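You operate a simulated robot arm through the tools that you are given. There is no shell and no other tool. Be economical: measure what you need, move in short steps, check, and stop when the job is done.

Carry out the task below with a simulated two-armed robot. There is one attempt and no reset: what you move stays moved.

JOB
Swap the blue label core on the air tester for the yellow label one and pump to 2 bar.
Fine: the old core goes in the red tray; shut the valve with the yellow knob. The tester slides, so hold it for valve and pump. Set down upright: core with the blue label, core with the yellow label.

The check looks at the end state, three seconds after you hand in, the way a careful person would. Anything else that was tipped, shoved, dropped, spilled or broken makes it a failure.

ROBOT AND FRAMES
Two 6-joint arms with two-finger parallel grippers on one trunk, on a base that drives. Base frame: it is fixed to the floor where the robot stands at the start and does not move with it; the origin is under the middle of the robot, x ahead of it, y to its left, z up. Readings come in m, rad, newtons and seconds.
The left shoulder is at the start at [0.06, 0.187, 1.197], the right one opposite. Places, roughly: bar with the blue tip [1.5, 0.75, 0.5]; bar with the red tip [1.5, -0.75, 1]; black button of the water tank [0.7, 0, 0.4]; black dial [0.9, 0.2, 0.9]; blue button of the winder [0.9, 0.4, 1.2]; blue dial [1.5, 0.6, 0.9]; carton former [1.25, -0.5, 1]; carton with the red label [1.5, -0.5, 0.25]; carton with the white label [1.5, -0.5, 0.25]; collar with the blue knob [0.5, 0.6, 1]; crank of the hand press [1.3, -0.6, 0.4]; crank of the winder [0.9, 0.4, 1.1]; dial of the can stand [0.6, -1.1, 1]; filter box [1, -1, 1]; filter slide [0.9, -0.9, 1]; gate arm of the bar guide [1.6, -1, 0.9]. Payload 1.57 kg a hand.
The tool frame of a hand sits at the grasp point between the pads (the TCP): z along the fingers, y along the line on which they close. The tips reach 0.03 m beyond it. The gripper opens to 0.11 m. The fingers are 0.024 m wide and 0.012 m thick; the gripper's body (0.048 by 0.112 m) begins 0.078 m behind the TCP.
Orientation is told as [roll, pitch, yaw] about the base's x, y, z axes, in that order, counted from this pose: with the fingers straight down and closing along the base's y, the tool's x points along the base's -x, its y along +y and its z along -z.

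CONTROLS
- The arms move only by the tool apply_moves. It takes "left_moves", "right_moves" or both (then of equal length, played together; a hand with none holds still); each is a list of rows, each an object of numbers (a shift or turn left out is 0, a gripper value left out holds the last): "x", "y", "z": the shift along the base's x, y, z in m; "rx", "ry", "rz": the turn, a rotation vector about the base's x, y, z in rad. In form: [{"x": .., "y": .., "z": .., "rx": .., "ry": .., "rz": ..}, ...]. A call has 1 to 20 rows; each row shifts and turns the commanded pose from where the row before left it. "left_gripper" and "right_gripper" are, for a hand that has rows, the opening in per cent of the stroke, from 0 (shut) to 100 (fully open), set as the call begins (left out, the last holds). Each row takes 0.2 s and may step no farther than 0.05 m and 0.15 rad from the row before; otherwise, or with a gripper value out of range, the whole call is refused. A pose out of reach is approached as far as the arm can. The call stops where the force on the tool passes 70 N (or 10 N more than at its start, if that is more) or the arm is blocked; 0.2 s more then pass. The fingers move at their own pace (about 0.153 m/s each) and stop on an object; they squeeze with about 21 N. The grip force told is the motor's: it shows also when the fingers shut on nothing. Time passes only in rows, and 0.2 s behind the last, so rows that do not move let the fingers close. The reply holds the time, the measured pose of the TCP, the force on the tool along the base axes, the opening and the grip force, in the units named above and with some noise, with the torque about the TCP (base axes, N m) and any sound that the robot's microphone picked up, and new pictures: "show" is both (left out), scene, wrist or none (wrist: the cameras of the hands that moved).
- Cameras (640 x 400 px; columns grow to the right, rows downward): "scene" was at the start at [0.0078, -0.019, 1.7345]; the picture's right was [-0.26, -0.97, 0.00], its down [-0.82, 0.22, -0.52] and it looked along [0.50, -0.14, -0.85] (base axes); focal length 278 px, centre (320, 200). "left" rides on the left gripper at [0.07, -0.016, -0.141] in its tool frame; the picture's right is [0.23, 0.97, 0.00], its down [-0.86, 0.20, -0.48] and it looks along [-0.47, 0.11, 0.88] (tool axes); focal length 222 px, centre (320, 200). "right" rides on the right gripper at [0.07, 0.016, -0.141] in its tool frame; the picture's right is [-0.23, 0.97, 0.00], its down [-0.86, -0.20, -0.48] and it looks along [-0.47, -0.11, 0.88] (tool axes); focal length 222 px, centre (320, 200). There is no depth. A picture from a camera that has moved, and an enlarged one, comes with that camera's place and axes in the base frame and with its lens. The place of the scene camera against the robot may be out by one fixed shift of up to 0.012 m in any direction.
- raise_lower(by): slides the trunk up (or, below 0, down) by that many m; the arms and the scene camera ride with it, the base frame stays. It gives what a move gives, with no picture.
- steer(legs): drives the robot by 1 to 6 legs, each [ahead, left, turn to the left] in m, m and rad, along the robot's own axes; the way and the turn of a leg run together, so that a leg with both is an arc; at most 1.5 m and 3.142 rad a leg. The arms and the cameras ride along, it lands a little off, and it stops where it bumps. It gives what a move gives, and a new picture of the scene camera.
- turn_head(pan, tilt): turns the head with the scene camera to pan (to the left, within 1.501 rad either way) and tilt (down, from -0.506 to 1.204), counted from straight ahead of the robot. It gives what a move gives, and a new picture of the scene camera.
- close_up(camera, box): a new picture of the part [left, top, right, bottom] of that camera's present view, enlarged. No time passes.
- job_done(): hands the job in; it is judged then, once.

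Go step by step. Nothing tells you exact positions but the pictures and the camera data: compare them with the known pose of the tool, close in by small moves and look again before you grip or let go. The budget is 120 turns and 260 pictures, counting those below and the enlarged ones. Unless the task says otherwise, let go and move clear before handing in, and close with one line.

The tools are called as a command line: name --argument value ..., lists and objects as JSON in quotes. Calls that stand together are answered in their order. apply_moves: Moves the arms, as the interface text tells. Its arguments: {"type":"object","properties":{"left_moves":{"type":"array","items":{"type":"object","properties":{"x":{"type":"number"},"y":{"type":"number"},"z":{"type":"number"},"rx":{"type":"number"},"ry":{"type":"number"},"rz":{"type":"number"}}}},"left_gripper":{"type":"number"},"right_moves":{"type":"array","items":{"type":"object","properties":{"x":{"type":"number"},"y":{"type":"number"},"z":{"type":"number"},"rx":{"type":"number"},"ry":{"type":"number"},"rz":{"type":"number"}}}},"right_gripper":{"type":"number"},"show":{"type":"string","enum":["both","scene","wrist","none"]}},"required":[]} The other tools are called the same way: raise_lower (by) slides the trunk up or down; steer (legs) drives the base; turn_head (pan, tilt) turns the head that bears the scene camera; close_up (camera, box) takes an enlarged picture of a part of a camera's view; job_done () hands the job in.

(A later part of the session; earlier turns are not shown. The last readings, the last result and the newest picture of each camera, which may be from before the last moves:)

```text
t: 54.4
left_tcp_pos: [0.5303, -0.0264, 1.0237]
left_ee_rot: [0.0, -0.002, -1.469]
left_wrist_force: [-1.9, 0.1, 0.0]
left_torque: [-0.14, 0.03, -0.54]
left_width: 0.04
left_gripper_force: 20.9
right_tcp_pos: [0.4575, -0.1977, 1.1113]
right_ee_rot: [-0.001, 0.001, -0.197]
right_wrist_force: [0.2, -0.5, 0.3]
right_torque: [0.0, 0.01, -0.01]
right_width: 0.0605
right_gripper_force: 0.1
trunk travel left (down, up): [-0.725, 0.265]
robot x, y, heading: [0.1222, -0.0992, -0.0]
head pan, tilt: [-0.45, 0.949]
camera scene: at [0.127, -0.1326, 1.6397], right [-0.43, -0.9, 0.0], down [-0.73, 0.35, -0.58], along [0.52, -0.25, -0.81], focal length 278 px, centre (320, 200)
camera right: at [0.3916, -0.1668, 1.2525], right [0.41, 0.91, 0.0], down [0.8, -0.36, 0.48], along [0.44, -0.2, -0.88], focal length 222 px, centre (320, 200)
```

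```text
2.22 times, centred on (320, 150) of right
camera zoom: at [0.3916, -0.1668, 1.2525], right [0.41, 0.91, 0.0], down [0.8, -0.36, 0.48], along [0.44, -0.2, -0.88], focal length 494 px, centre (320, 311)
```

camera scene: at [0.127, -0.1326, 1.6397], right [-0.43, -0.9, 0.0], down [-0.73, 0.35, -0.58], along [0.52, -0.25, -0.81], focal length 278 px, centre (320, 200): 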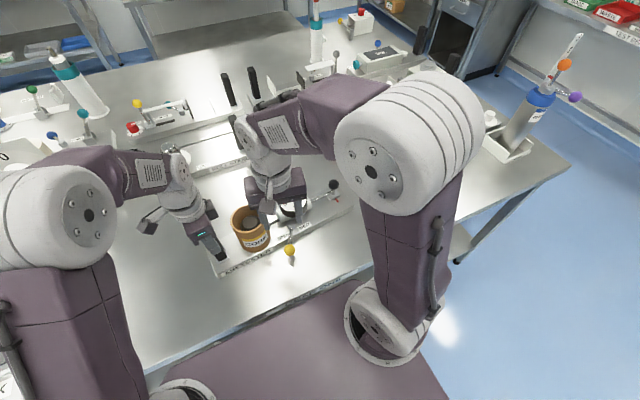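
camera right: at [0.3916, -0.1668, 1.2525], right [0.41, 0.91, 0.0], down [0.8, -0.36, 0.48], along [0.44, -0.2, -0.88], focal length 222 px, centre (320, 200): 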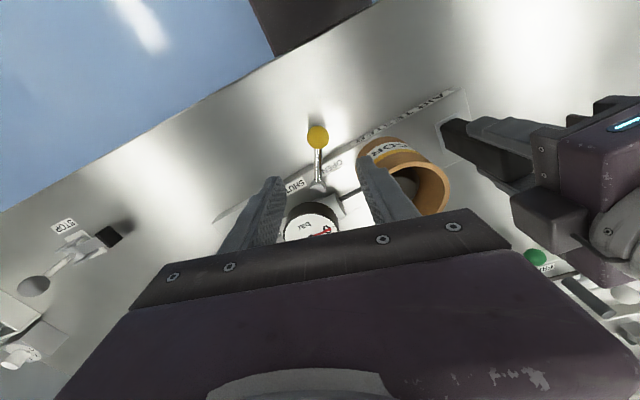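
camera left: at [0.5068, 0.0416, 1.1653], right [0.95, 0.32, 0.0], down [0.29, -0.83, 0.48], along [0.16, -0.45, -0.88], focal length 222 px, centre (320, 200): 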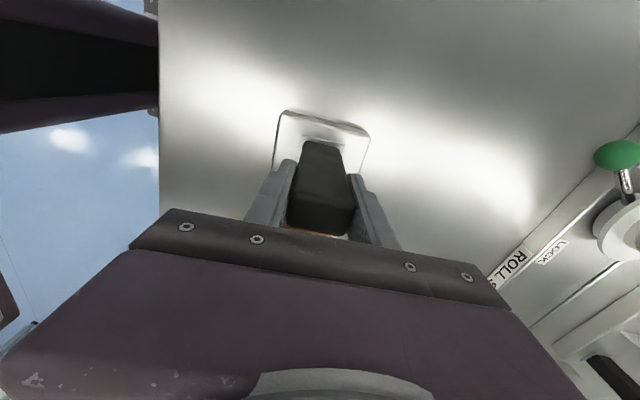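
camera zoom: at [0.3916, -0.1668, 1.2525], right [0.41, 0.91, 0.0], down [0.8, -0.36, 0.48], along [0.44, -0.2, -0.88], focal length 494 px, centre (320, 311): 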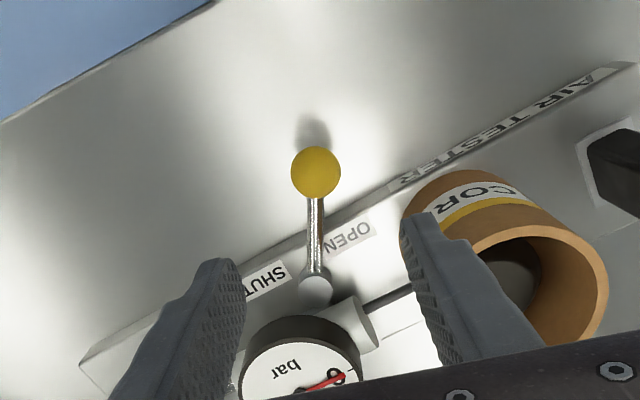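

The yellow knob is on the hand's axis. I'll lower the open fingers around it.

apply_moves --right_moves '[{"z": -0.04}, {"z": -0.04}, {"z": -0.04}, {"z": -0.024}, {}]'

close_up --camera "right" --box '[200, 60, 440, 240]'

```text
t: 55.6
left_tcp_pos: [0.5301, -0.0272, 1.0249]
left_ee_rot: [0.001, -0.002, -1.469]
left_wrist_force: [-2.1, -0.4, 1.1]
left_torque: [0.07, 0.01, -0.64]
left_width: 0.0404
left_gripper_force: 21.1
right_tcp_pos: [0.4561, -0.1993, 0.9661]
right_ee_rot: [0.001, -0.001, -0.198]
right_wrist_force: [-0.3, 0.4, 0.0]
right_torque: [-0.03, 0.0, -0.04]
right_width: 0.0602
right_gripper_force: 0.0
trunk travel left (down, up): [-0.725, 0.265]
robot x, y, heading: [0.1176, -0.0953, -0.002]
head pan, tilt: [-0.45, 0.949]
camera scene: at [0.127, -0.1326, 1.6397], right [-0.43, -0.9, 0.0], down [-0.73, 0.35, -0.58], along [0.52, -0.25, -0.81], focal length 278 px, centre (320, 200)
camera right: at [0.3911, -0.1687, 1.1082], right [0.41, 0.91, 0.0], down [0.8, -0.36, 0.48], along [0.44, -0.2, -0.88], focal length 222 px, centre (320, 200)
```

scene: 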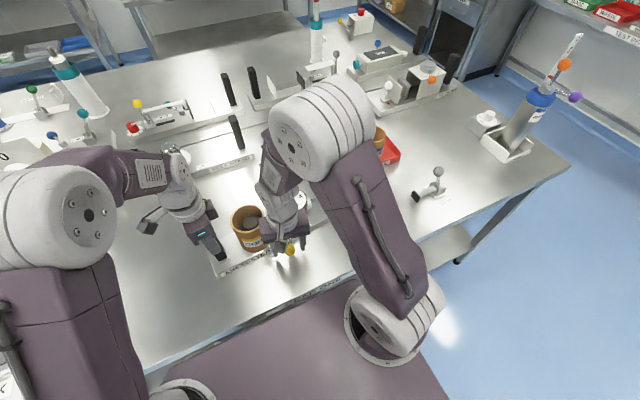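
right: 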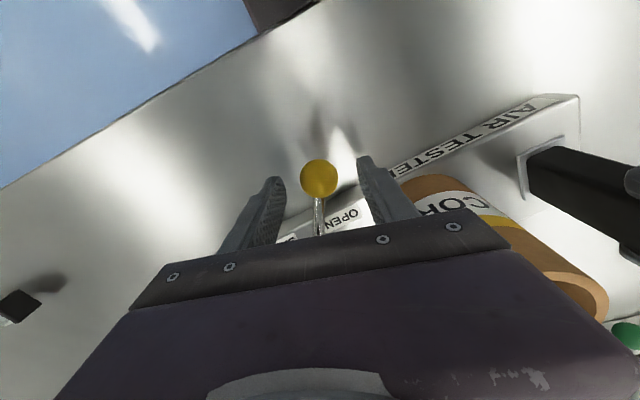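

```text
2.22 times, centred on (320, 150) of right
camera zoom: at [0.3911, -0.1687, 1.1082], right [0.41, 0.91, 0.0], down [0.8, -0.36, 0.48], along [0.44, -0.2, -0.88], focal length 494 px, centre (320, 311)
```

zoom: 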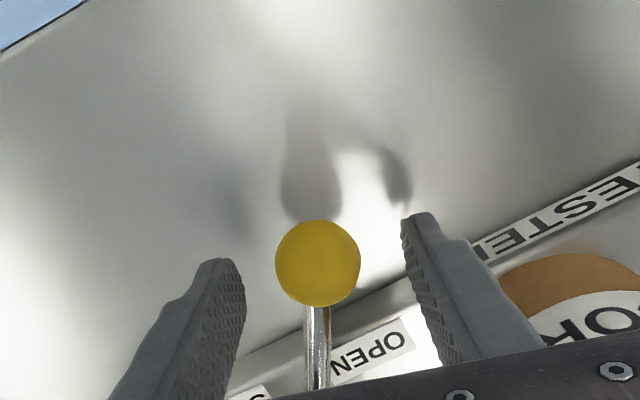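

The knob sits between the fingers. I'll narrow the gap a little and swing the knob along its arc toward SHUT.

apply_moves --right_moves '[{"z": -0.003}, {}, {"x": -0.0023, "y": -0.0063, "rz": 0.06}, {"x": -0.0023, "y": -0.0064, "rz": 0.06}, {"x": -0.0012, "y": -0.0067, "rz": 0.06}, {"x": -0.0012, "y": -0.0068, "rz": 0.06}, {"y": -0.0069, "rz": 0.06}, {"y": -0.0069, "rz": 0.06}, {}]' --right_gripper 42

close_up --camera "right" --box '[200, 60, 440, 240]'

```text
t: 57.6
left_tcp_pos: [0.5297, -0.0267, 1.024]
left_ee_rot: [0.0, -0.002, -1.468]
left_wrist_force: [1.0, -8.7, 0.1]
left_torque: [-0.69, 0.16, 0.33]
left_width: 0.0399
left_gripper_force: 20.8
right_tcp_pos: [0.4508, -0.2383, 0.9642]
right_ee_rot: [0.002, 0.001, 0.163]
right_wrist_force: [-2.2, 7.6, -0.5]
right_torque: [0.13, 0.04, 0.06]
right_width: 0.053
right_gripper_force: 3.5
trunk travel left (down, up): [-0.725, 0.265]
robot x, y, heading: [0.1183, -0.101, 0.003]
head pan, tilt: [-0.45, 0.949]
camera scene: at [0.1271, -0.1328, 1.6397], right [-0.43, -0.9, 0.0], down [-0.73, 0.35, -0.58], along [0.52, -0.25, -0.81], focal length 278 px, centre (320, 200)
camera right: at [0.3794, -0.233, 1.1057], right [0.06, 1.0, 0.0], down [0.88, -0.06, 0.48], along [0.48, -0.03, -0.88], focal length 222 px, centre (320, 200)
```

scene: 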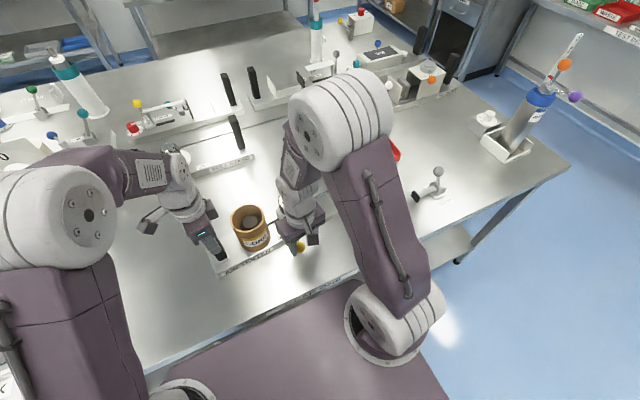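
right: 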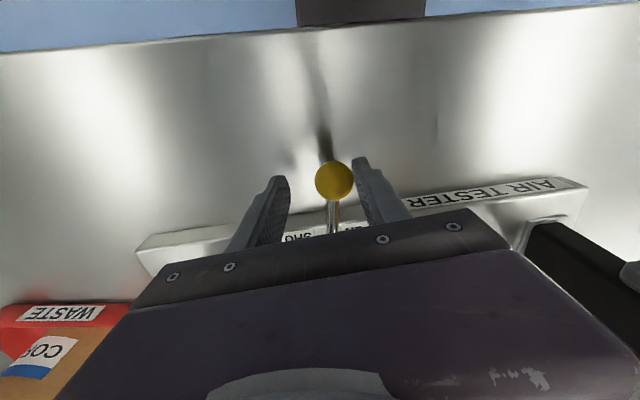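

```text
2.22 times, centred on (320, 150) of right
camera zoom: at [0.3794, -0.233, 1.1057], right [0.06, 1.0, 0.0], down [0.88, -0.06, 0.48], along [0.48, -0.03, -0.88], focal length 494 px, centre (320, 311)
```

zoom: 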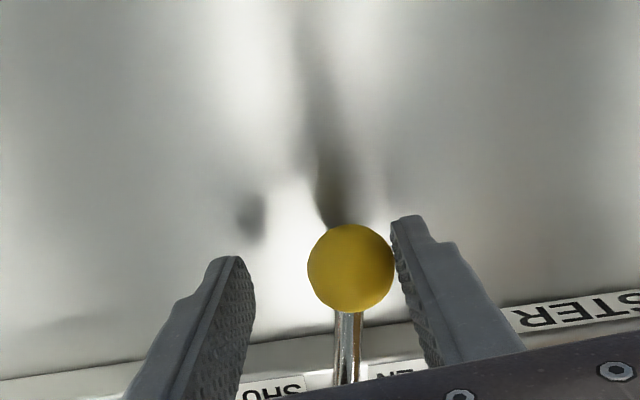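

The lever is turning with only about 8 N of force. I'll continue the arc.

apply_moves --right_moves '[{"x": 0.0012, "y": -0.0068, "rz": 0.07}, {"x": 0.0012, "y": -0.0067, "rz": 0.07}, {"x": 0.0023, "y": -0.0065, "rz": 0.07}, {"x": 0.0024, "y": -0.0065, "rz": 0.07}, {"x": 0.0034, "y": -0.006, "rz": 0.07}, {"x": 0.0035, "y": -0.0059, "rz": 0.07}, {}]'

close_up --camera "right" --box '[200, 60, 440, 240]'

```text
t: 59.2
left_tcp_pos: [0.5302, -0.0276, 1.0238]
left_ee_rot: [-0.002, -0.001, -1.468]
left_wrist_force: [4.9, -3.9, 0.3]
left_torque: [-0.25, 0.03, 0.9]
left_width: 0.0402
left_gripper_force: 20.9
right_tcp_pos: [0.4653, -0.2754, 0.9648]
right_ee_rot: [0.001, 0.002, 0.584]
right_wrist_force: [-5.6, 5.0, -1.2]
right_torque: [0.1, 0.1, 0.07]
right_width: 0.0532
right_gripper_force: 3.9
trunk travel left (down, up): [-0.725, 0.265]
robot x, y, heading: [0.117, -0.1001, 0.004]
head pan, tilt: [-0.45, 0.949]
camera scene: at [0.1273, -0.1323, 1.6397], right [-0.43, -0.9, 0.0], down [-0.73, 0.35, -0.58], along [0.52, -0.25, -0.81], focal length 278 px, centre (320, 200)
camera right: at [0.398, -0.3001, 1.1058], right [-0.35, 0.94, 0.0], down [0.82, 0.31, 0.48], along [0.45, 0.17, -0.88], focal length 222 px, centre (320, 200)
```

scene: 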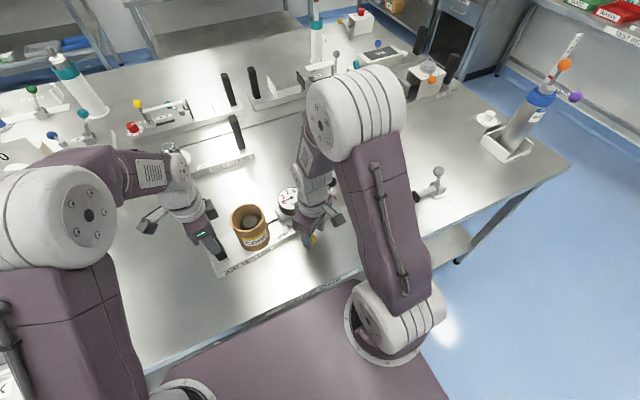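
right: 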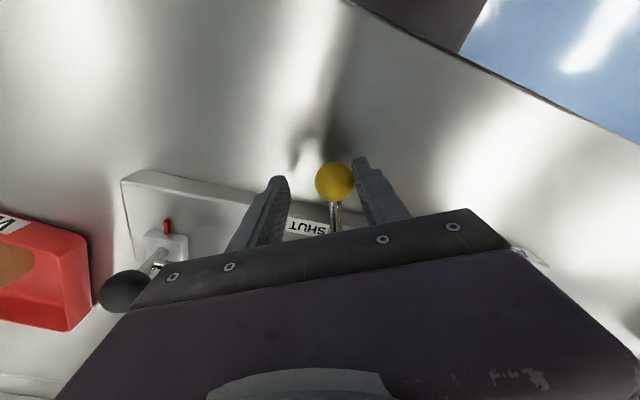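

```text
2.22 times, centred on (320, 150) of right
camera zoom: at [0.398, -0.3001, 1.1058], right [-0.35, 0.94, 0.0], down [0.82, 0.31, 0.48], along [0.45, 0.17, -0.88], focal length 494 px, centre (320, 311)
```

zoom: 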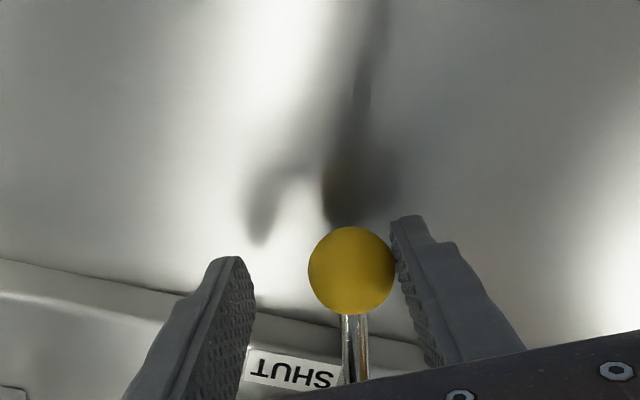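

Still no end stop. I'll continue the arc.

apply_moves --right_moves '[{"x": 0.0044, "y": -0.0053, "rz": 0.07}, {"x": 0.0044, "y": -0.0053, "rz": 0.07}, {"x": 0.0053, "y": -0.0044, "rz": 0.07}, {"x": 0.0053, "y": -0.0044, "rz": 0.07}, {}]'

close_up --camera "right" --box '[200, 60, 440, 240]'

```text
t: 60.4
left_tcp_pos: [0.5298, -0.0278, 1.0237]
left_ee_rot: [0.0, -0.001, -1.467]
left_wrist_force: [3.9, -7.2, 1.1]
left_torque: [-0.17, 0.04, 0.82]
left_width: 0.0413
left_gripper_force: 20.8
right_tcp_pos: [0.4843, -0.2971, 0.9659]
right_ee_rot: [0.001, -0.002, 0.865]
right_wrist_force: [-4.8, 7.5, 1.3]
right_torque: [0.17, 0.11, -0.04]
right_width: 0.0534
right_gripper_force: 3.3
trunk travel left (down, up): [-0.725, 0.265]
robot x, y, heading: [0.1194, -0.1024, 0.003]
head pan, tilt: [-0.45, 0.949]
camera scene: at [0.1271, -0.1327, 1.6397], right [-0.43, -0.9, 0.0], down [-0.73, 0.35, -0.58], along [0.52, -0.25, -0.81], focal length 278 px, centre (320, 200)
camera right: at [0.4268, -0.3379, 1.1064], right [-0.59, 0.81, 0.0], down [0.71, 0.52, 0.48], along [0.39, 0.28, -0.88], focal length 222 px, centre (320, 200)
```

scene: 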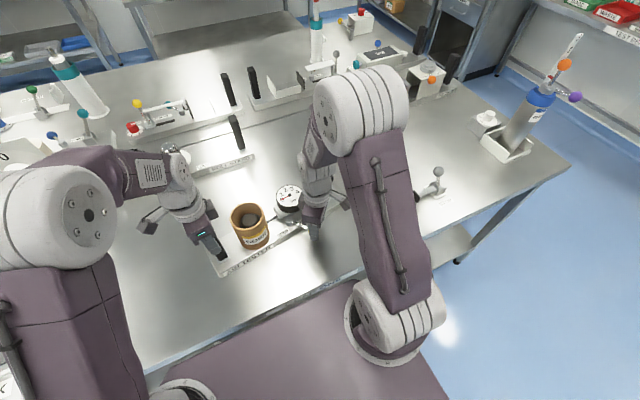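
right: 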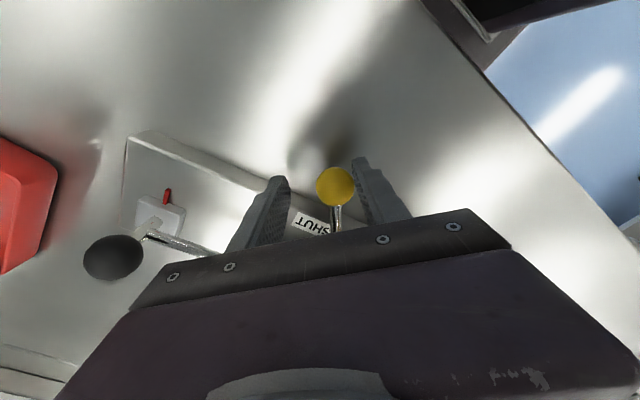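

```text
2.22 times, centred on (320, 150) of right
camera zoom: at [0.4268, -0.3379, 1.1064], right [-0.59, 0.81, 0.0], down [0.71, 0.52, 0.48], along [0.39, 0.28, -0.88], focal length 494 px, centre (320, 311)
```

zoom: 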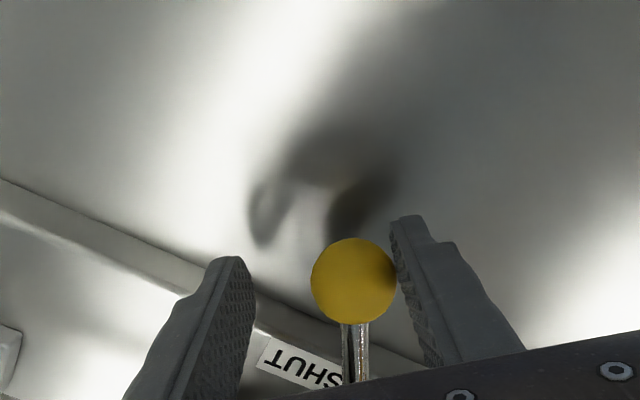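

There's still only light friction. I'll continue toward the SHUT label and watch for a stop.

apply_moves --right_moves '[{"x": 0.0059, "y": -0.0036, "rz": 0.07}, {"x": 0.006, "y": -0.0034, "rz": 0.07}, {}]'

close_up --camera "right" --box '[200, 60, 440, 240]'

```text
t: 61.2
left_tcp_pos: [0.5298, -0.0266, 1.0225]
left_ee_rot: [0.0, -0.002, -1.467]
left_wrist_force: [4.1, -1.8, 1.8]
left_torque: [0.13, -0.01, 0.75]
left_width: 0.0423
left_gripper_force: 21.0
right_tcp_pos: [0.496, -0.3039, 0.9645]
right_ee_rot: [-0.001, 0.0, 1.004]
right_wrist_force: [-4.9, 4.3, 0.9]
right_torque: [0.09, 0.15, 0.08]
right_width: 0.0522
right_gripper_force: 2.9
trunk travel left (down, up): [-0.725, 0.265]
robot x, y, heading: [0.1187, -0.1033, 0.0]
head pan, tilt: [-0.45, 0.949]
camera scene: at [0.1269, -0.1324, 1.6397], right [-0.43, -0.9, 0.0], down [-0.73, 0.35, -0.58], along [0.52, -0.25, -0.81], focal length 278 px, centre (320, 200)
camera right: at [0.4449, -0.3531, 1.1065], right [-0.7, 0.71, 0.0], down [0.63, 0.61, 0.48], along [0.34, 0.33, -0.88], focal length 222 px, centre (320, 200)
```

scene: 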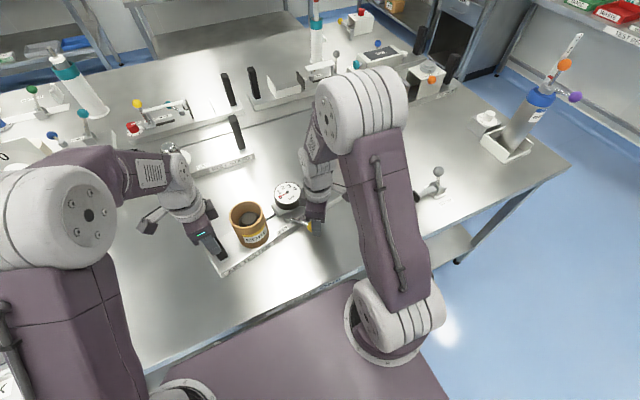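
right: 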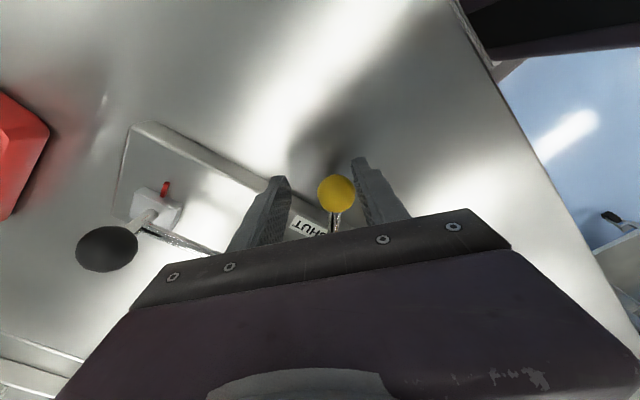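

```text
2.22 times, centred on (320, 150) of right
camera zoom: at [0.4449, -0.3531, 1.1065], right [-0.7, 0.71, 0.0], down [0.63, 0.61, 0.48], along [0.34, 0.33, -0.88], focal length 494 px, centre (320, 311)
```

zoom: 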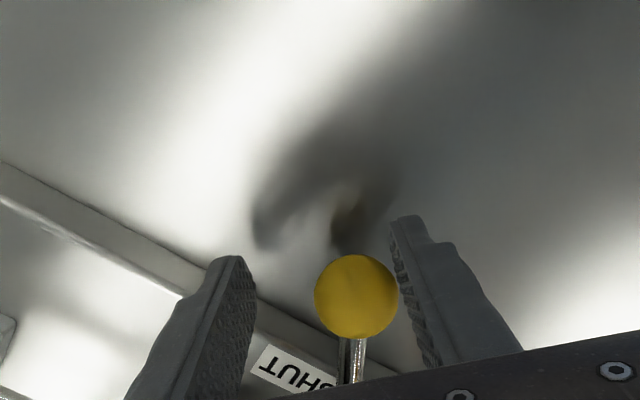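

The knob is drifting a little in the fingers, and the tester may have turned slightly. I'll lift the right hand and look at the lever's position.

apply_moves --right_moves '[{"x": -0.002, "y": 0.002}, {"z": 0.03}, {"z": 0.04}, {"z": 0.04}, {"z": 0.04}, {"x": -0.02, "y": -0.04}, {"x": -0.02, "y": -0.04}, {"x": -0.02, "y": -0.04}]' --right_gripper 55

close_up --camera "scene" --box '[180, 150, 380, 290]'

```text
t: 63.0
left_tcp_pos: [0.5295, -0.0266, 1.0232]
left_ee_rot: [-0.001, -0.001, -1.468]
left_wrist_force: [1.7, 0.4, 5.3]
left_torque: [0.38, -0.55, 0.68]
left_width: 0.0419
left_gripper_force: 21.2
right_tcp_pos: [0.4343, -0.4214, 1.1148]
right_ee_rot: [0.001, 0.001, 1.004]
right_wrist_force: [0.0, 0.1, 0.0]
right_torque: [0.03, -0.01, 0.03]
right_width: 0.0604
right_gripper_force: 0.0
trunk travel left (down, up): [-0.725, 0.265]
robot x, y, heading: [0.1195, -0.1015, 0.003]
head pan, tilt: [-0.45, 0.949]
camera scene: at [0.1268, -0.1325, 1.6397], right [-0.43, -0.9, 0.0], down [-0.73, 0.35, -0.58], along [0.52, -0.25, -0.81], focal length 278 px, centre (320, 200)
camera right: at [0.3829, -0.4704, 1.2564], right [-0.7, 0.71, 0.0], down [0.63, 0.61, 0.48], along [0.34, 0.33, -0.88], focal length 222 px, centre (320, 200)
```

scene: 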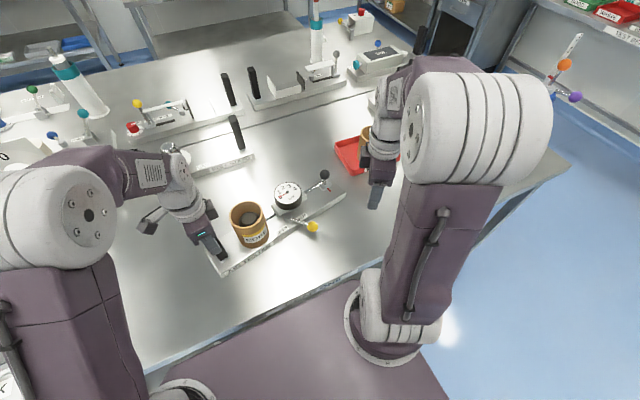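
right: 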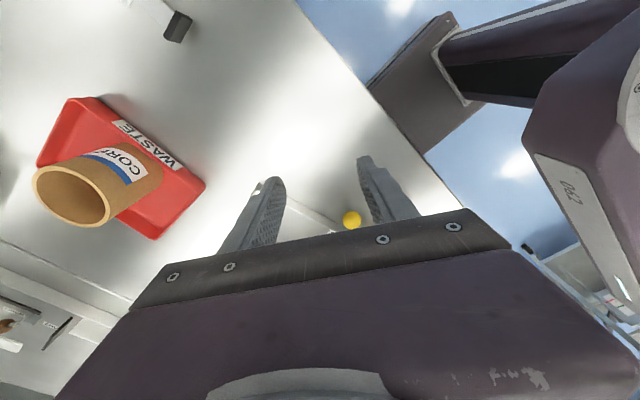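

```text
2.86 times, centred on (280, 220) of scene
camera zoom: at [0.1268, -0.1325, 1.6397], right [-0.43, -0.9, 0.0], down [-0.73, 0.35, -0.58], along [0.52, -0.25, -0.81], focal length 794 px, centre (434, 143)
```

zoom: 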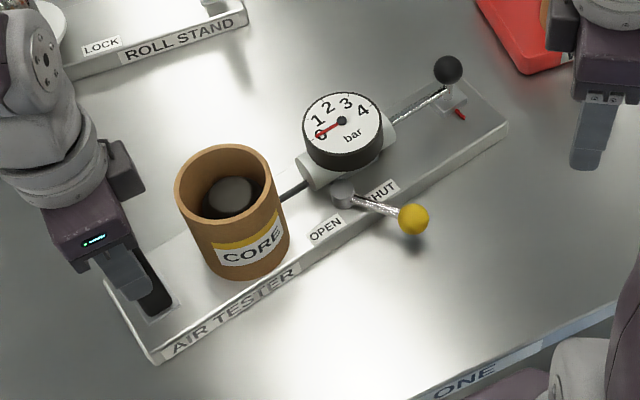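

The lever is now about 34° past centre on the SHUT side, mirroring its start, so it has hit its stop. The tester turned about 0.11 rad in the grip, so I'll re-grip aligned with the handle and turn it back.

apply_moves --left_moves '[{}, {}, {"rz": 0.055}, {"rz": 0.055}, {}]' --left_gripper 60 --show "wrist"

apply_moves --left_moves '[{}, {}, {}, {}]' --left_gripper 0 --show "wrist"

```text
t: 64.2
left_tcp_pos: [0.5289, -0.0266, 1.0236]
left_ee_rot: [-0.001, 0.0, -1.356]
left_wrist_force: [0.5, 0.5, -0.5]
left_torque: [-0.02, 0.04, 0.0]
left_width: 0.066
left_gripper_force: 0.0
right_tcp_pos: [0.4343, -0.4218, 1.1148]
right_ee_rot: [-0.001, 0.002, 1.004]
right_wrist_force: [-0.6, -0.1, 0.0]
right_torque: [-0.01, -0.01, 0.02]
right_width: 0.0606
right_gripper_force: 0.0
trunk travel left (down, up): [-0.725, 0.265]
robot x, y, heading: [0.1176, -0.0988, 0.0]
head pan, tilt: [-0.45, 0.949]
camera left: at [0.4988, 0.0383, 1.165], right [0.9, 0.43, 0.0], down [0.38, -0.79, 0.48], along [0.2, -0.43, -0.88], focal length 222 px, centre (320, 200)
```

left: 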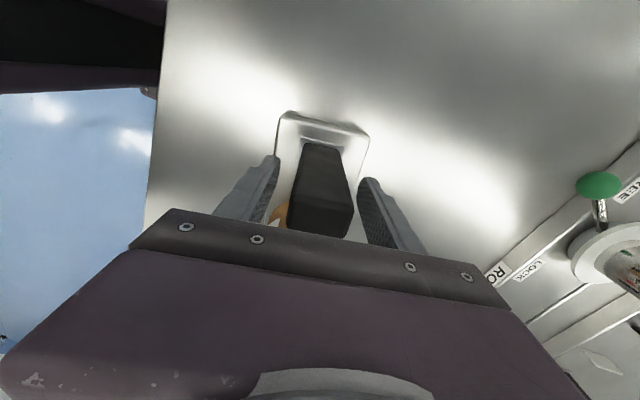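

```text
t: 65.2
left_tcp_pos: [0.5291, -0.0262, 1.0227]
left_ee_rot: [-0.001, -0.002, -1.356]
left_wrist_force: [0.3, -0.6, -0.2]
left_torque: [0.09, -0.19, 0.47]
left_width: 0.04
left_gripper_force: 21.6
right_tcp_pos: [0.4356, -0.4222, 1.1146]
right_ee_rot: [0.0, 0.0, 1.004]
right_wrist_force: [0.0, 0.7, 0.6]
right_torque: [0.03, 0.03, 0.0]
right_width: 0.0609
right_gripper_force: 0.1
trunk travel left (down, up): [-0.725, 0.265]
robot x, y, heading: [0.1208, -0.1014, -0.003]
head pan, tilt: [-0.45, 0.949]
camera left: at [0.4988, 0.0384, 1.165], right [0.9, 0.43, 0.0], down [0.38, -0.79, 0.48], along [0.2, -0.43, -0.88], focal length 222 px, centre (320, 200)
```

left: 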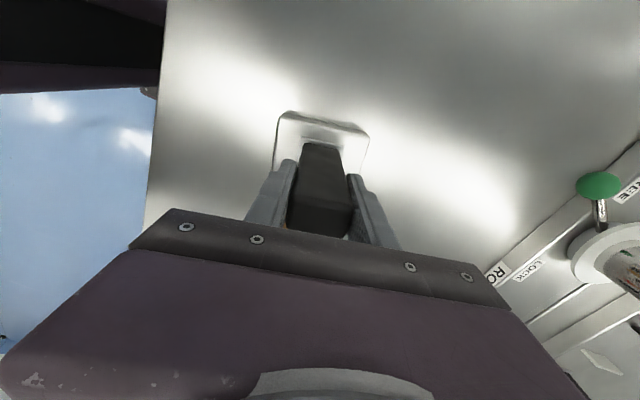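

Gripped flush. Now I'll turn the tester back slowly by about 0.115 rad.

apply_moves --left_moves '[{"rz": -0.02}, {"rz": -0.02}, {"rz": -0.02}, {"rz": -0.02}, {"rz": -0.02}, {"rz": -0.02}, {}]' --show "none"

close_up --camera "scene" --box '[180, 150, 380, 290]'

```text
t: 66.8
left_tcp_pos: [0.5288, -0.0266, 1.0233]
left_ee_rot: [0.0, -0.002, -1.48]
left_wrist_force: [-0.3, 0.0, 7.6]
left_torque: [0.17, 0.18, 0.95]
left_width: 0.0407
left_gripper_force: 21.5
right_tcp_pos: [0.4333, -0.4216, 1.114]
right_ee_rot: [-0.001, 0.001, 1.004]
right_wrist_force: [-0.4, -0.9, -1.3]
right_torque: [0.01, -0.04, 0.0]
right_width: 0.0605
right_gripper_force: 0.1
trunk travel left (down, up): [-0.725, 0.265]
robot x, y, heading: [0.121, -0.1035, 0.003]
head pan, tilt: [-0.45, 0.949]
```

```text
2.86 times, centred on (280, 220) of scene
camera zoom: at [0.126, -0.1328, 1.6397], right [-0.43, -0.9, 0.0], down [-0.73, 0.35, -0.58], along [0.53, -0.25, -0.81], focal length 794 px, centre (434, 143)
```

zoom: 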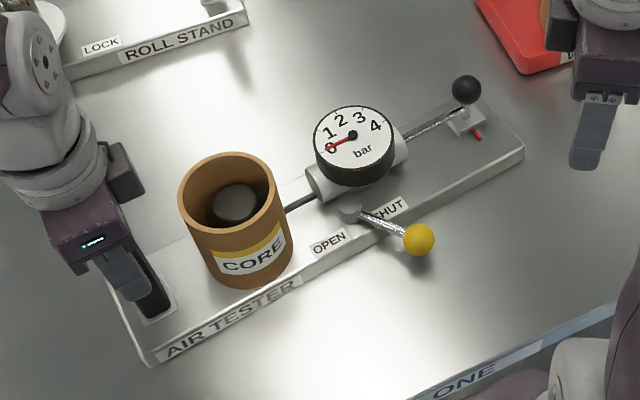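

About half of it came back. I'll turn a bit further.

apply_moves --left_moves '[{"rz": -0.02}, {"rz": -0.02}, {"rz": -0.02}, {"rz": -0.02}, {}]' --show "none"

close_up --camera "scene" --box '[180, 150, 380, 290]'

```text
t: 68.0
left_tcp_pos: [0.5287, -0.0256, 1.0227]
left_ee_rot: [0.002, -0.001, -1.56]
left_wrist_force: [1.7, -1.3, 4.7]
left_torque: [-0.23, 0.0, 0.86]
left_width: 0.042
left_gripper_force: 21.0
right_tcp_pos: [0.434, -0.4214, 1.1147]
right_ee_rot: [0.0, -0.001, 1.004]
right_wrist_force: [-1.3, 0.1, 0.8]
right_torque: [-0.04, -0.01, 0.01]
right_width: 0.0608
right_gripper_force: 0.0
trunk travel left (down, up): [-0.725, 0.265]
robot x, y, heading: [0.1134, -0.0996, 0.002]
head pan, tilt: [-0.45, 0.949]
```

```text
2.86 times, centred on (280, 220) of scene
camera zoom: at [0.1268, -0.1327, 1.6397], right [-0.43, -0.9, 0.0], down [-0.73, 0.35, -0.58], along [0.52, -0.25, -0.81], focal length 794 px, centre (434, 143)
```

zoom: 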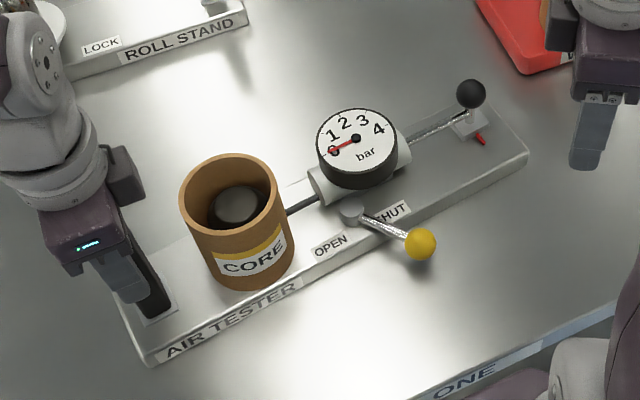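

I'll re-grip flush once more and give it a final correcting turn.

apply_moves --left_moves '[{}, {}, {"rz": 0.065}, {"rz": 0.065}, {}]' --left_gripper 60 --show "none"

apply_moves --left_moves '[{}, {}, {}, {}]' --left_gripper 0 --show "none"

apply_moves --left_moves '[{"rz": -0.02}, {"rz": -0.02}, {"rz": -0.02}, {"rz": -0.02}, {"rz": -0.01}, {}]' --show "wrist"

close_up --camera "scene" --box '[180, 150, 380, 290]'

```text
t: 69.2
left_tcp_pos: [0.5275, -0.0274, 1.0228]
left_ee_rot: [-0.001, -0.002, -1.429]
left_wrist_force: [-1.1, 0.2, -0.8]
left_torque: [-0.01, 0.0, -0.02]
left_width: 0.066
left_gripper_force: 0.1
right_tcp_pos: [0.4348, -0.423, 1.115]
right_ee_rot: [0.001, -0.002, 1.004]
right_wrist_force: [0.3, -0.7, -0.2]
right_torque: [0.03, 0.01, 0.03]
right_width: 0.0605
right_gripper_force: 0.0
trunk travel left (down, up): [-0.725, 0.265]
robot x, y, heading: [0.1196, -0.0987, 0.004]
head pan, tilt: [-0.45, 0.949]
```

```text
t: 70.2
left_tcp_pos: [0.5287, -0.0267, 1.0222]
left_ee_rot: [0.0, -0.001, -1.429]
left_wrist_force: [-1.4, -0.1, -0.3]
left_torque: [0.05, -0.15, -0.45]
left_width: 0.0405
left_gripper_force: 20.6
right_tcp_pos: [0.4345, -0.421, 1.1142]
right_ee_rot: [0.0, 0.0, 1.003]
right_wrist_force: [0.9, -0.4, -0.1]
right_torque: [-0.01, -0.02, -0.02]
right_width: 0.0608
right_gripper_force: 0.2
trunk travel left (down, up): [-0.725, 0.265]
robot x, y, heading: [0.1171, -0.1018, -0.002]
head pan, tilt: [-0.45, 0.949]
```

```text
t: 71.6
left_tcp_pos: [0.5292, -0.0263, 1.0233]
left_ee_rot: [-0.003, 0.0, -1.519]
left_wrist_force: [2.5, -0.4, 1.2]
left_torque: [-0.01, -0.4, 0.74]
left_width: 0.0405
left_gripper_force: 21.2
right_tcp_pos: [0.4364, -0.4207, 1.1145]
right_ee_rot: [0.001, 0.001, 1.004]
right_wrist_force: [0.1, -0.7, 0.2]
right_torque: [-0.03, -0.01, -0.01]
right_width: 0.0604
right_gripper_force: 0.0
trunk travel left (down, up): [-0.725, 0.265]
robot x, y, heading: [0.1214, -0.0997, 0.001]
head pan, tilt: [-0.45, 0.949]
camera left: at [0.5101, 0.043, 1.1642], right [0.96, 0.28, 0.0], down [0.24, -0.84, 0.48], along [0.13, -0.46, -0.88], focal length 222 px, centre (320, 200)
```

left: 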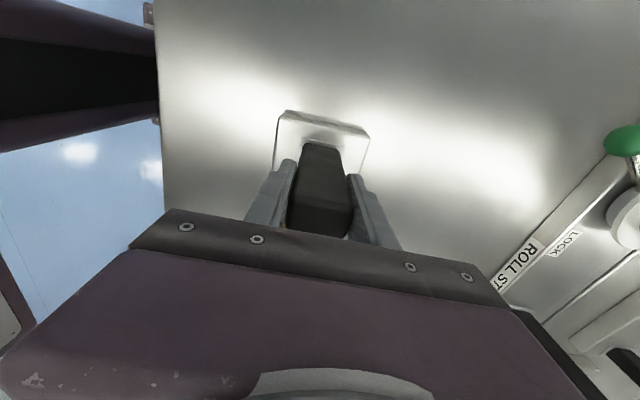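

```text
2.86 times, centred on (280, 220) of scene
camera zoom: at [0.1281, -0.1324, 1.6397], right [-0.43, -0.9, 0.0], down [-0.73, 0.35, -0.58], along [0.52, -0.25, -0.81], focal length 794 px, centre (434, 143)
```

zoom: 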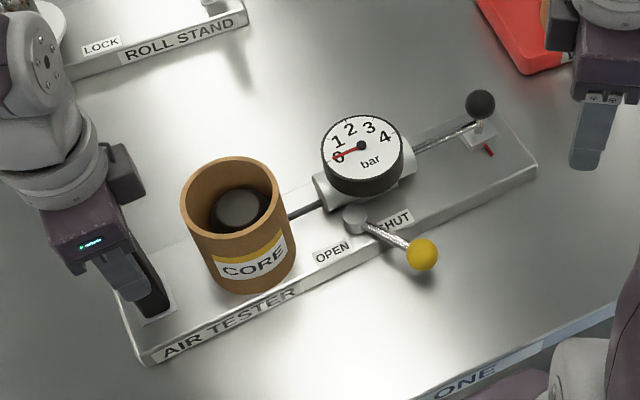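

The tester is back at about its original angle and the lever is still at SHUT. Now I'll look closely at the pump.

apply_moves --right_moves '[{"x": -0.03, "z": 0.03}, {"x": -0.02, "z": 0.03, "rz": -0.14}, {"rz": -0.14}, {"rz": -0.14}, {"rz": -0.14}, {"rz": -0.14}, {"rz": -0.14}]' --show "wrist"

close_up --camera "scene" --box '[290, 160, 390, 230]'

```text
t: 73.2
left_tcp_pos: [0.5293, -0.0266, 1.0222]
left_ee_rot: [-0.001, -0.003, -1.521]
left_wrist_force: [0.0, 1.1, 0.3]
left_torque: [0.01, -0.32, 0.03]
left_width: 0.04
left_gripper_force: 20.9
right_tcp_pos: [0.3844, -0.4211, 1.1745]
right_ee_rot: [0.001, 0.0, 0.161]
right_wrist_force: [-0.3, 0.0, 0.1]
right_torque: [0.0, 0.0, -0.01]
right_width: 0.0604
right_gripper_force: 0.1
trunk travel left (down, up): [-0.725, 0.265]
robot x, y, heading: [0.122, -0.097, -0.0]
head pan, tilt: [-0.45, 0.949]
camera right: at [0.3132, -0.4154, 1.3155], right [0.07, 1.0, 0.0], down [0.88, -0.06, 0.48], along [0.48, -0.03, -0.88], focal length 222 px, centre (320, 200)
```

right: 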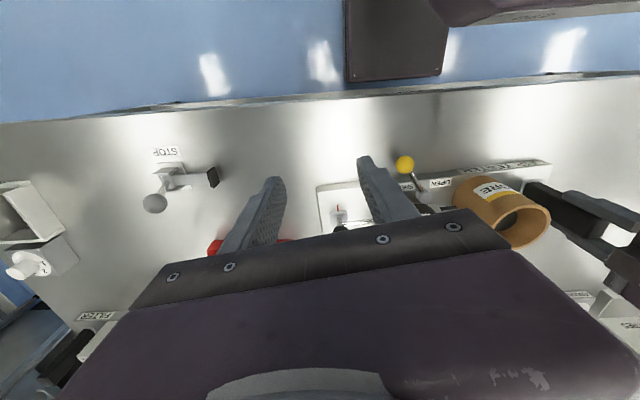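

```text
5.71 times, centred on (340, 195) of scene
camera zoom: at [0.1278, -0.132, 1.6397], right [-0.43, -0.9, 0.0], down [-0.73, 0.35, -0.58], along [0.52, -0.25, -0.81], focal length 1588 px, centre (206, 229)
```

zoom: 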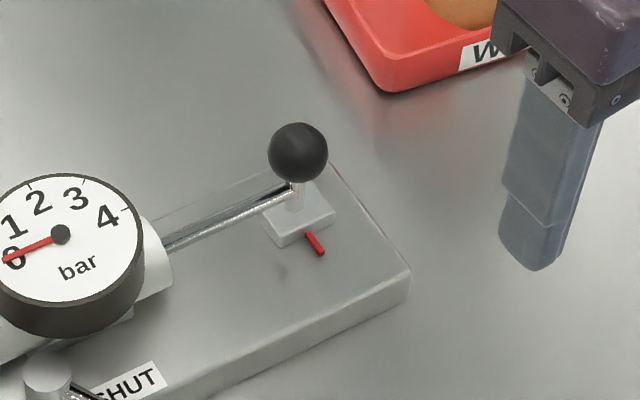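

I can't yet tell how the pump moves. I'll bring the wrist camera above it for a closer look.

apply_moves --right_moves '[{"x": 0.045, "rz": -0.08}, {"x": 0.045, "rz": -0.08}, {"x": 0.045, "y": 0.01}, {"x": 0.045, "y": 0.01}, {"x": 0.035, "y": 0.01, "z": -0.02}, {}]' --right_gripper 100 --show "none"

close_up --camera "right" --box '[240, 60, 440, 230]'

```text
t: 74.6
left_tcp_pos: [0.5286, -0.0268, 1.0226]
left_ee_rot: [-0.001, -0.003, -1.519]
left_wrist_force: [-0.1, 0.6, 0.5]
left_torque: [0.14, -0.36, 0.68]
left_width: 0.0401
left_gripper_force: 21.1
right_tcp_pos: [0.599, -0.3918, 1.1538]
right_ee_rot: [-0.001, -0.001, 0.003]
right_wrist_force: [-0.5, -0.2, 0.1]
right_torque: [-0.02, 0.01, 0.01]
right_width: 0.11
right_gripper_force: 0.1
trunk travel left (down, up): [-0.725, 0.265]
robot x, y, heading: [0.1198, -0.0981, 0.004]
head pan, tilt: [-0.45, 0.949]
```

```text
2.35 times, centred on (340, 145) of right
camera zoom: at [0.5297, -0.3749, 1.2957], right [0.22, 0.97, 0.0], down [0.86, -0.2, 0.48], along [0.47, -0.11, -0.88], focal length 523 px, centre (273, 329)
```

zoom: 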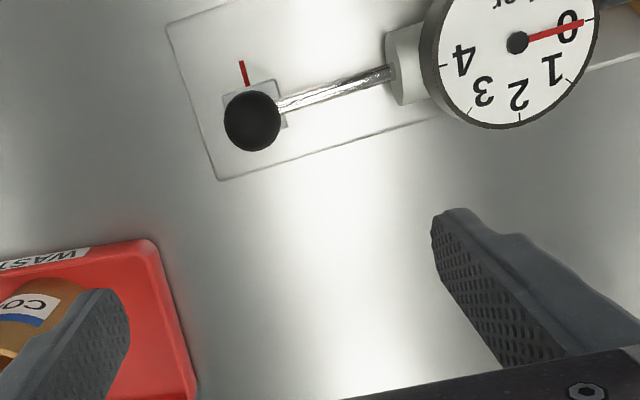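

The pump looks like a plunger with a rod along the tester's axis, its knob near (0.562,-0.393,1.003). I'll position the hand above the knob with the fingers straddling it along that axis.

apply_moves --right_moves '[{"x": -0.037, "y": -0.001, "rz": 0.08}, {"z": -0.03}, {"z": -0.03}, {}, {}]' --right_gripper 60 --show "none"

close_up --camera "right" --box '[240, 60, 440, 230]'

```text
t: 75.8
left_tcp_pos: [0.529, -0.0266, 1.0223]
left_ee_rot: [-0.002, -0.002, -1.519]
left_wrist_force: [-0.2, 2.6, 0.1]
left_torque: [0.26, -0.36, 0.34]
left_width: 0.0402
left_gripper_force: 20.7
right_tcp_pos: [0.5609, -0.3916, 1.0925]
right_ee_rot: [0.0, 0.0, 0.085]
right_wrist_force: [-0.5, 0.6, -0.2]
right_torque: [0.01, 0.01, 0.03]
right_width: 0.0662
right_gripper_force: 0.1
trunk travel left (down, up): [-0.725, 0.265]
robot x, y, heading: [0.1186, -0.098, 0.004]
head pan, tilt: [-0.45, 0.949]
```

```text
2.35 times, centred on (340, 145) of right
camera zoom: at [0.4907, -0.3801, 1.2349], right [0.15, 0.99, 0.0], down [0.87, -0.13, 0.48], along [0.47, -0.07, -0.88], focal length 523 px, centre (273, 329)
```

zoom: 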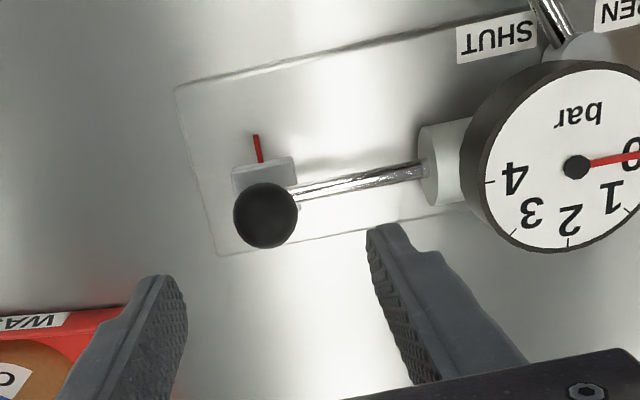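

I'll make a small correction, lower over the knob, and check.

apply_moves --right_moves '[{"x": -0.004, "y": -0.004, "z": -0.02}, {"z": -0.03}, {"z": -0.032}, {}, {}]' --show "none"

close_up --camera "right" --box '[240, 60, 440, 230]'

close_up --camera "scene" --box '[260, 130, 400, 250]'

```text
t: 77.0
left_tcp_pos: [0.5297, -0.0267, 1.0233]
left_ee_rot: [0.0, -0.002, -1.519]
left_wrist_force: [1.9, 1.4, -0.1]
left_torque: [0.07, -0.22, 0.2]
left_width: 0.0398
left_gripper_force: 20.8
right_tcp_pos: [0.5584, -0.3943, 1.0113]
right_ee_rot: [0.0, 0.002, 0.083]
right_wrist_force: [-0.1, 0.5, -0.3]
right_torque: [0.01, 0.03, 0.0]
right_width: 0.0657
right_gripper_force: 0.1
trunk travel left (down, up): [-0.725, 0.265]
robot x, y, heading: [0.1227, -0.0972, 0.0]
head pan, tilt: [-0.45, 0.949]
```

```text
2.35 times, centred on (340, 145) of right
camera zoom: at [0.4877, -0.3825, 1.1527], right [0.15, 0.99, 0.0], down [0.87, -0.13, 0.48], along [0.47, -0.07, -0.88], focal length 523 px, centre (273, 329)
```

zoom: 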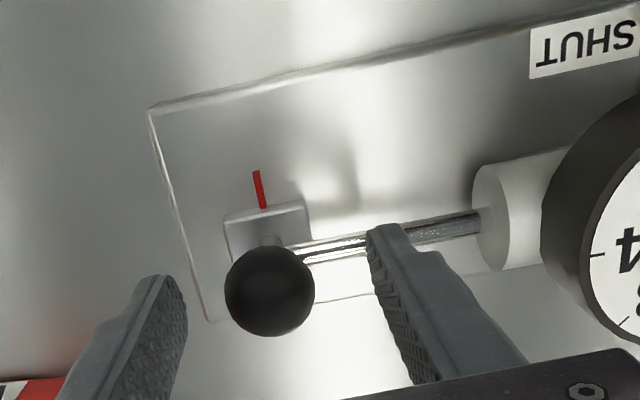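

```text
3.33 times, centred on (330, 190) of scene
camera zoom: at [0.1281, -0.132, 1.6397], right [-0.43, -0.9, 0.0], down [-0.73, 0.35, -0.58], along [0.52, -0.25, -0.81], focal length 926 px, centre (287, 233)
```

zoom: 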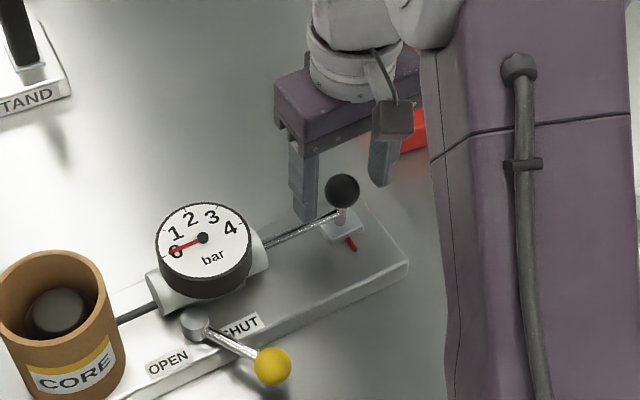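

The knob is centred between the fingers. I'll narrow them to a loose fork and push toward the gauge a little to see how it responds.

apply_moves --right_moves '[{"x": -0.003}, {}, {"y": 0.005}, {"y": 0.005}, {"y": 0.005}, {"y": 0.005}, {}]' --right_gripper 34 --show "none"

close_up --camera "scene" --box '[220, 130, 400, 270]'

```text
t: 78.6
left_tcp_pos: [0.5293, -0.0263, 1.0216]
left_ee_rot: [-0.003, -0.001, -1.52]
left_wrist_force: [1.1, 8.3, 0.5]
left_torque: [0.52, -0.43, 0.8]
left_width: 0.04
left_gripper_force: 20.2
right_tcp_pos: [0.5556, -0.3745, 1.0112]
right_ee_rot: [0.001, 0.0, 0.083]
right_wrist_force: [-2.0, -7.2, -1.2]
right_torque: [-0.17, 0.06, -0.09]
right_width: 0.0437
right_gripper_force: 4.1
trunk travel left (down, up): [-0.725, 0.265]
robot x, y, heading: [0.1232, -0.0981, -0.0]
head pan, tilt: [-0.45, 0.949]
```

```text
2.86 times, centred on (310, 200) of scene
camera zoom: at [0.1278, -0.1325, 1.6397], right [-0.43, -0.9, 0.0], down [-0.73, 0.35, -0.58], along [0.52, -0.25, -0.81], focal length 794 px, centre (349, 200)
```

zoom: 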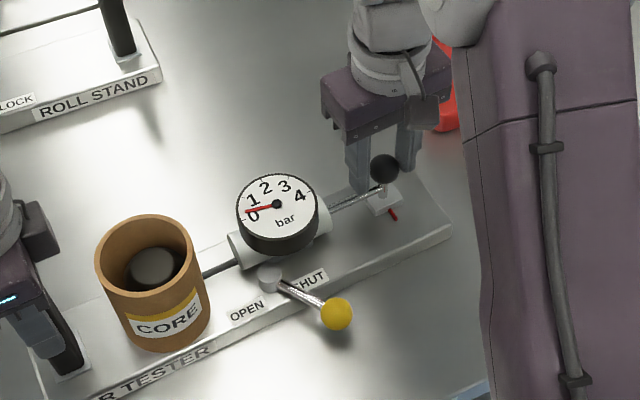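

The knob, block and red pointer moved together toward the gauge, so it is a plunger and the tester stayed put. I'll zoom in on the gauge.

close_up --camera "scene" --box '[280, 180, 350, 230]'

apply_moves --right_moves '[{"y": 0.005}, {"y": 0.005}, {"y": 0.005}, {}]' --show "none"

close_up --camera "scene" --box '[280, 170, 350, 220]'

```text
8.00 times, centred on (315, 205) of scene
camera zoom: at [0.1278, -0.1325, 1.6397], right [-0.43, -0.9, 0.0], down [-0.73, 0.35, -0.58], along [0.52, -0.25, -0.81], focal length 2224 px, centre (360, 160)
```

zoom: 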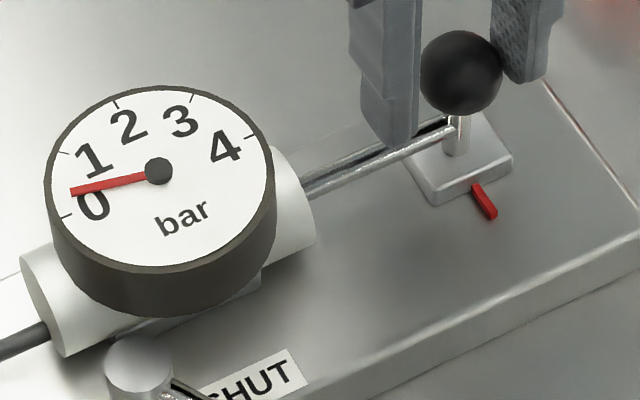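

```text
t: 79.6
left_tcp_pos: [0.5295, -0.0274, 1.0233]
left_ee_rot: [-0.002, -0.002, -1.52]
left_wrist_force: [0.0, 8.4, 0.3]
left_torque: [0.32, -0.31, 0.54]
left_width: 0.04
left_gripper_force: 20.9
right_tcp_pos: [0.5555, -0.3611, 1.013]
right_ee_rot: [0.0, 0.0, 0.084]
right_wrist_force: [0.8, -7.5, 0.3]
right_torque: [-0.18, -0.03, 0.01]
right_width: 0.0434
right_gripper_force: 4.1
trunk travel left (down, up): [-0.725, 0.265]
robot x, y, heading: [0.118, -0.1012, 0.0]
head pan, tilt: [-0.45, 0.949]
```

```text
8.00 times, centred on (315, 195) of scene
camera zoom: at [0.1279, -0.1323, 1.6397], right [-0.43, -0.9, 0.0], down [-0.73, 0.35, -0.58], along [0.52, -0.25, -0.81], focal length 2224 px, centre (360, 240)
```

zoom: 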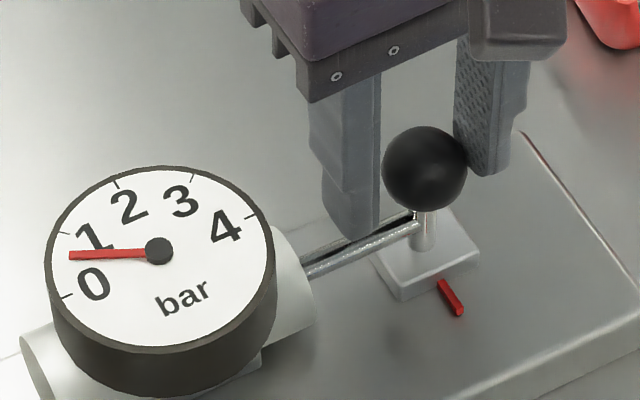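

The pressure rises as the plunger goes in; the gauge now reads about 0.7 bar. I'll keep pushing in small steps.

apply_moves --right_moves '[{"x": -0.0004, "y": 0.005}, {"x": -0.0004, "y": 0.005}, {"x": -0.0004, "y": 0.005}, {"x": -0.0004, "y": 0.005}, {}]' --show "none"

close_up --camera "scene" --box '[270, 165, 350, 222]'

```text
t: 80.8
left_tcp_pos: [0.5299, -0.0264, 1.0229]
left_ee_rot: [-0.002, -0.002, -1.52]
left_wrist_force: [0.7, 6.9, 0.9]
left_torque: [0.16, -0.21, 0.38]
left_width: 0.0401
left_gripper_force: 21.1
right_tcp_pos: [0.5533, -0.3413, 1.0136]
right_ee_rot: [0.001, 0.0, 0.084]
right_wrist_force: [0.1, -6.5, 2.1]
right_torque: [-0.23, -0.01, -0.02]
right_width: 0.0431
right_gripper_force: 3.7
trunk travel left (down, up): [-0.725, 0.265]
robot x, y, heading: [0.1207, -0.096, -0.002]
head pan, tilt: [-0.45, 0.949]
```

```text
7.02 times, centred on (310, 194) of scene
camera zoom: at [0.1278, -0.1323, 1.6397], right [-0.43, -0.9, 0.0], down [-0.73, 0.35, -0.58], along [0.52, -0.25, -0.81], focal length 1950 px, centre (390, 246)
```

zoom: 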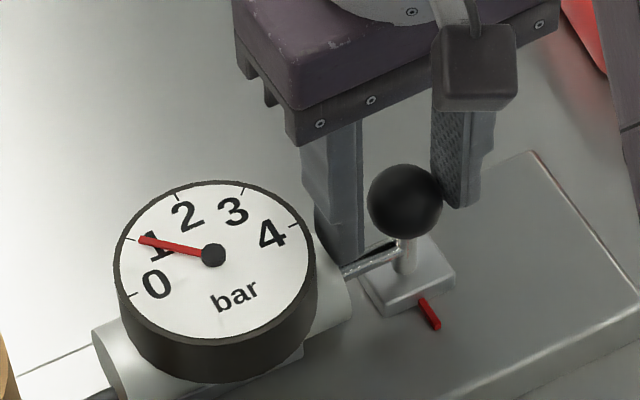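

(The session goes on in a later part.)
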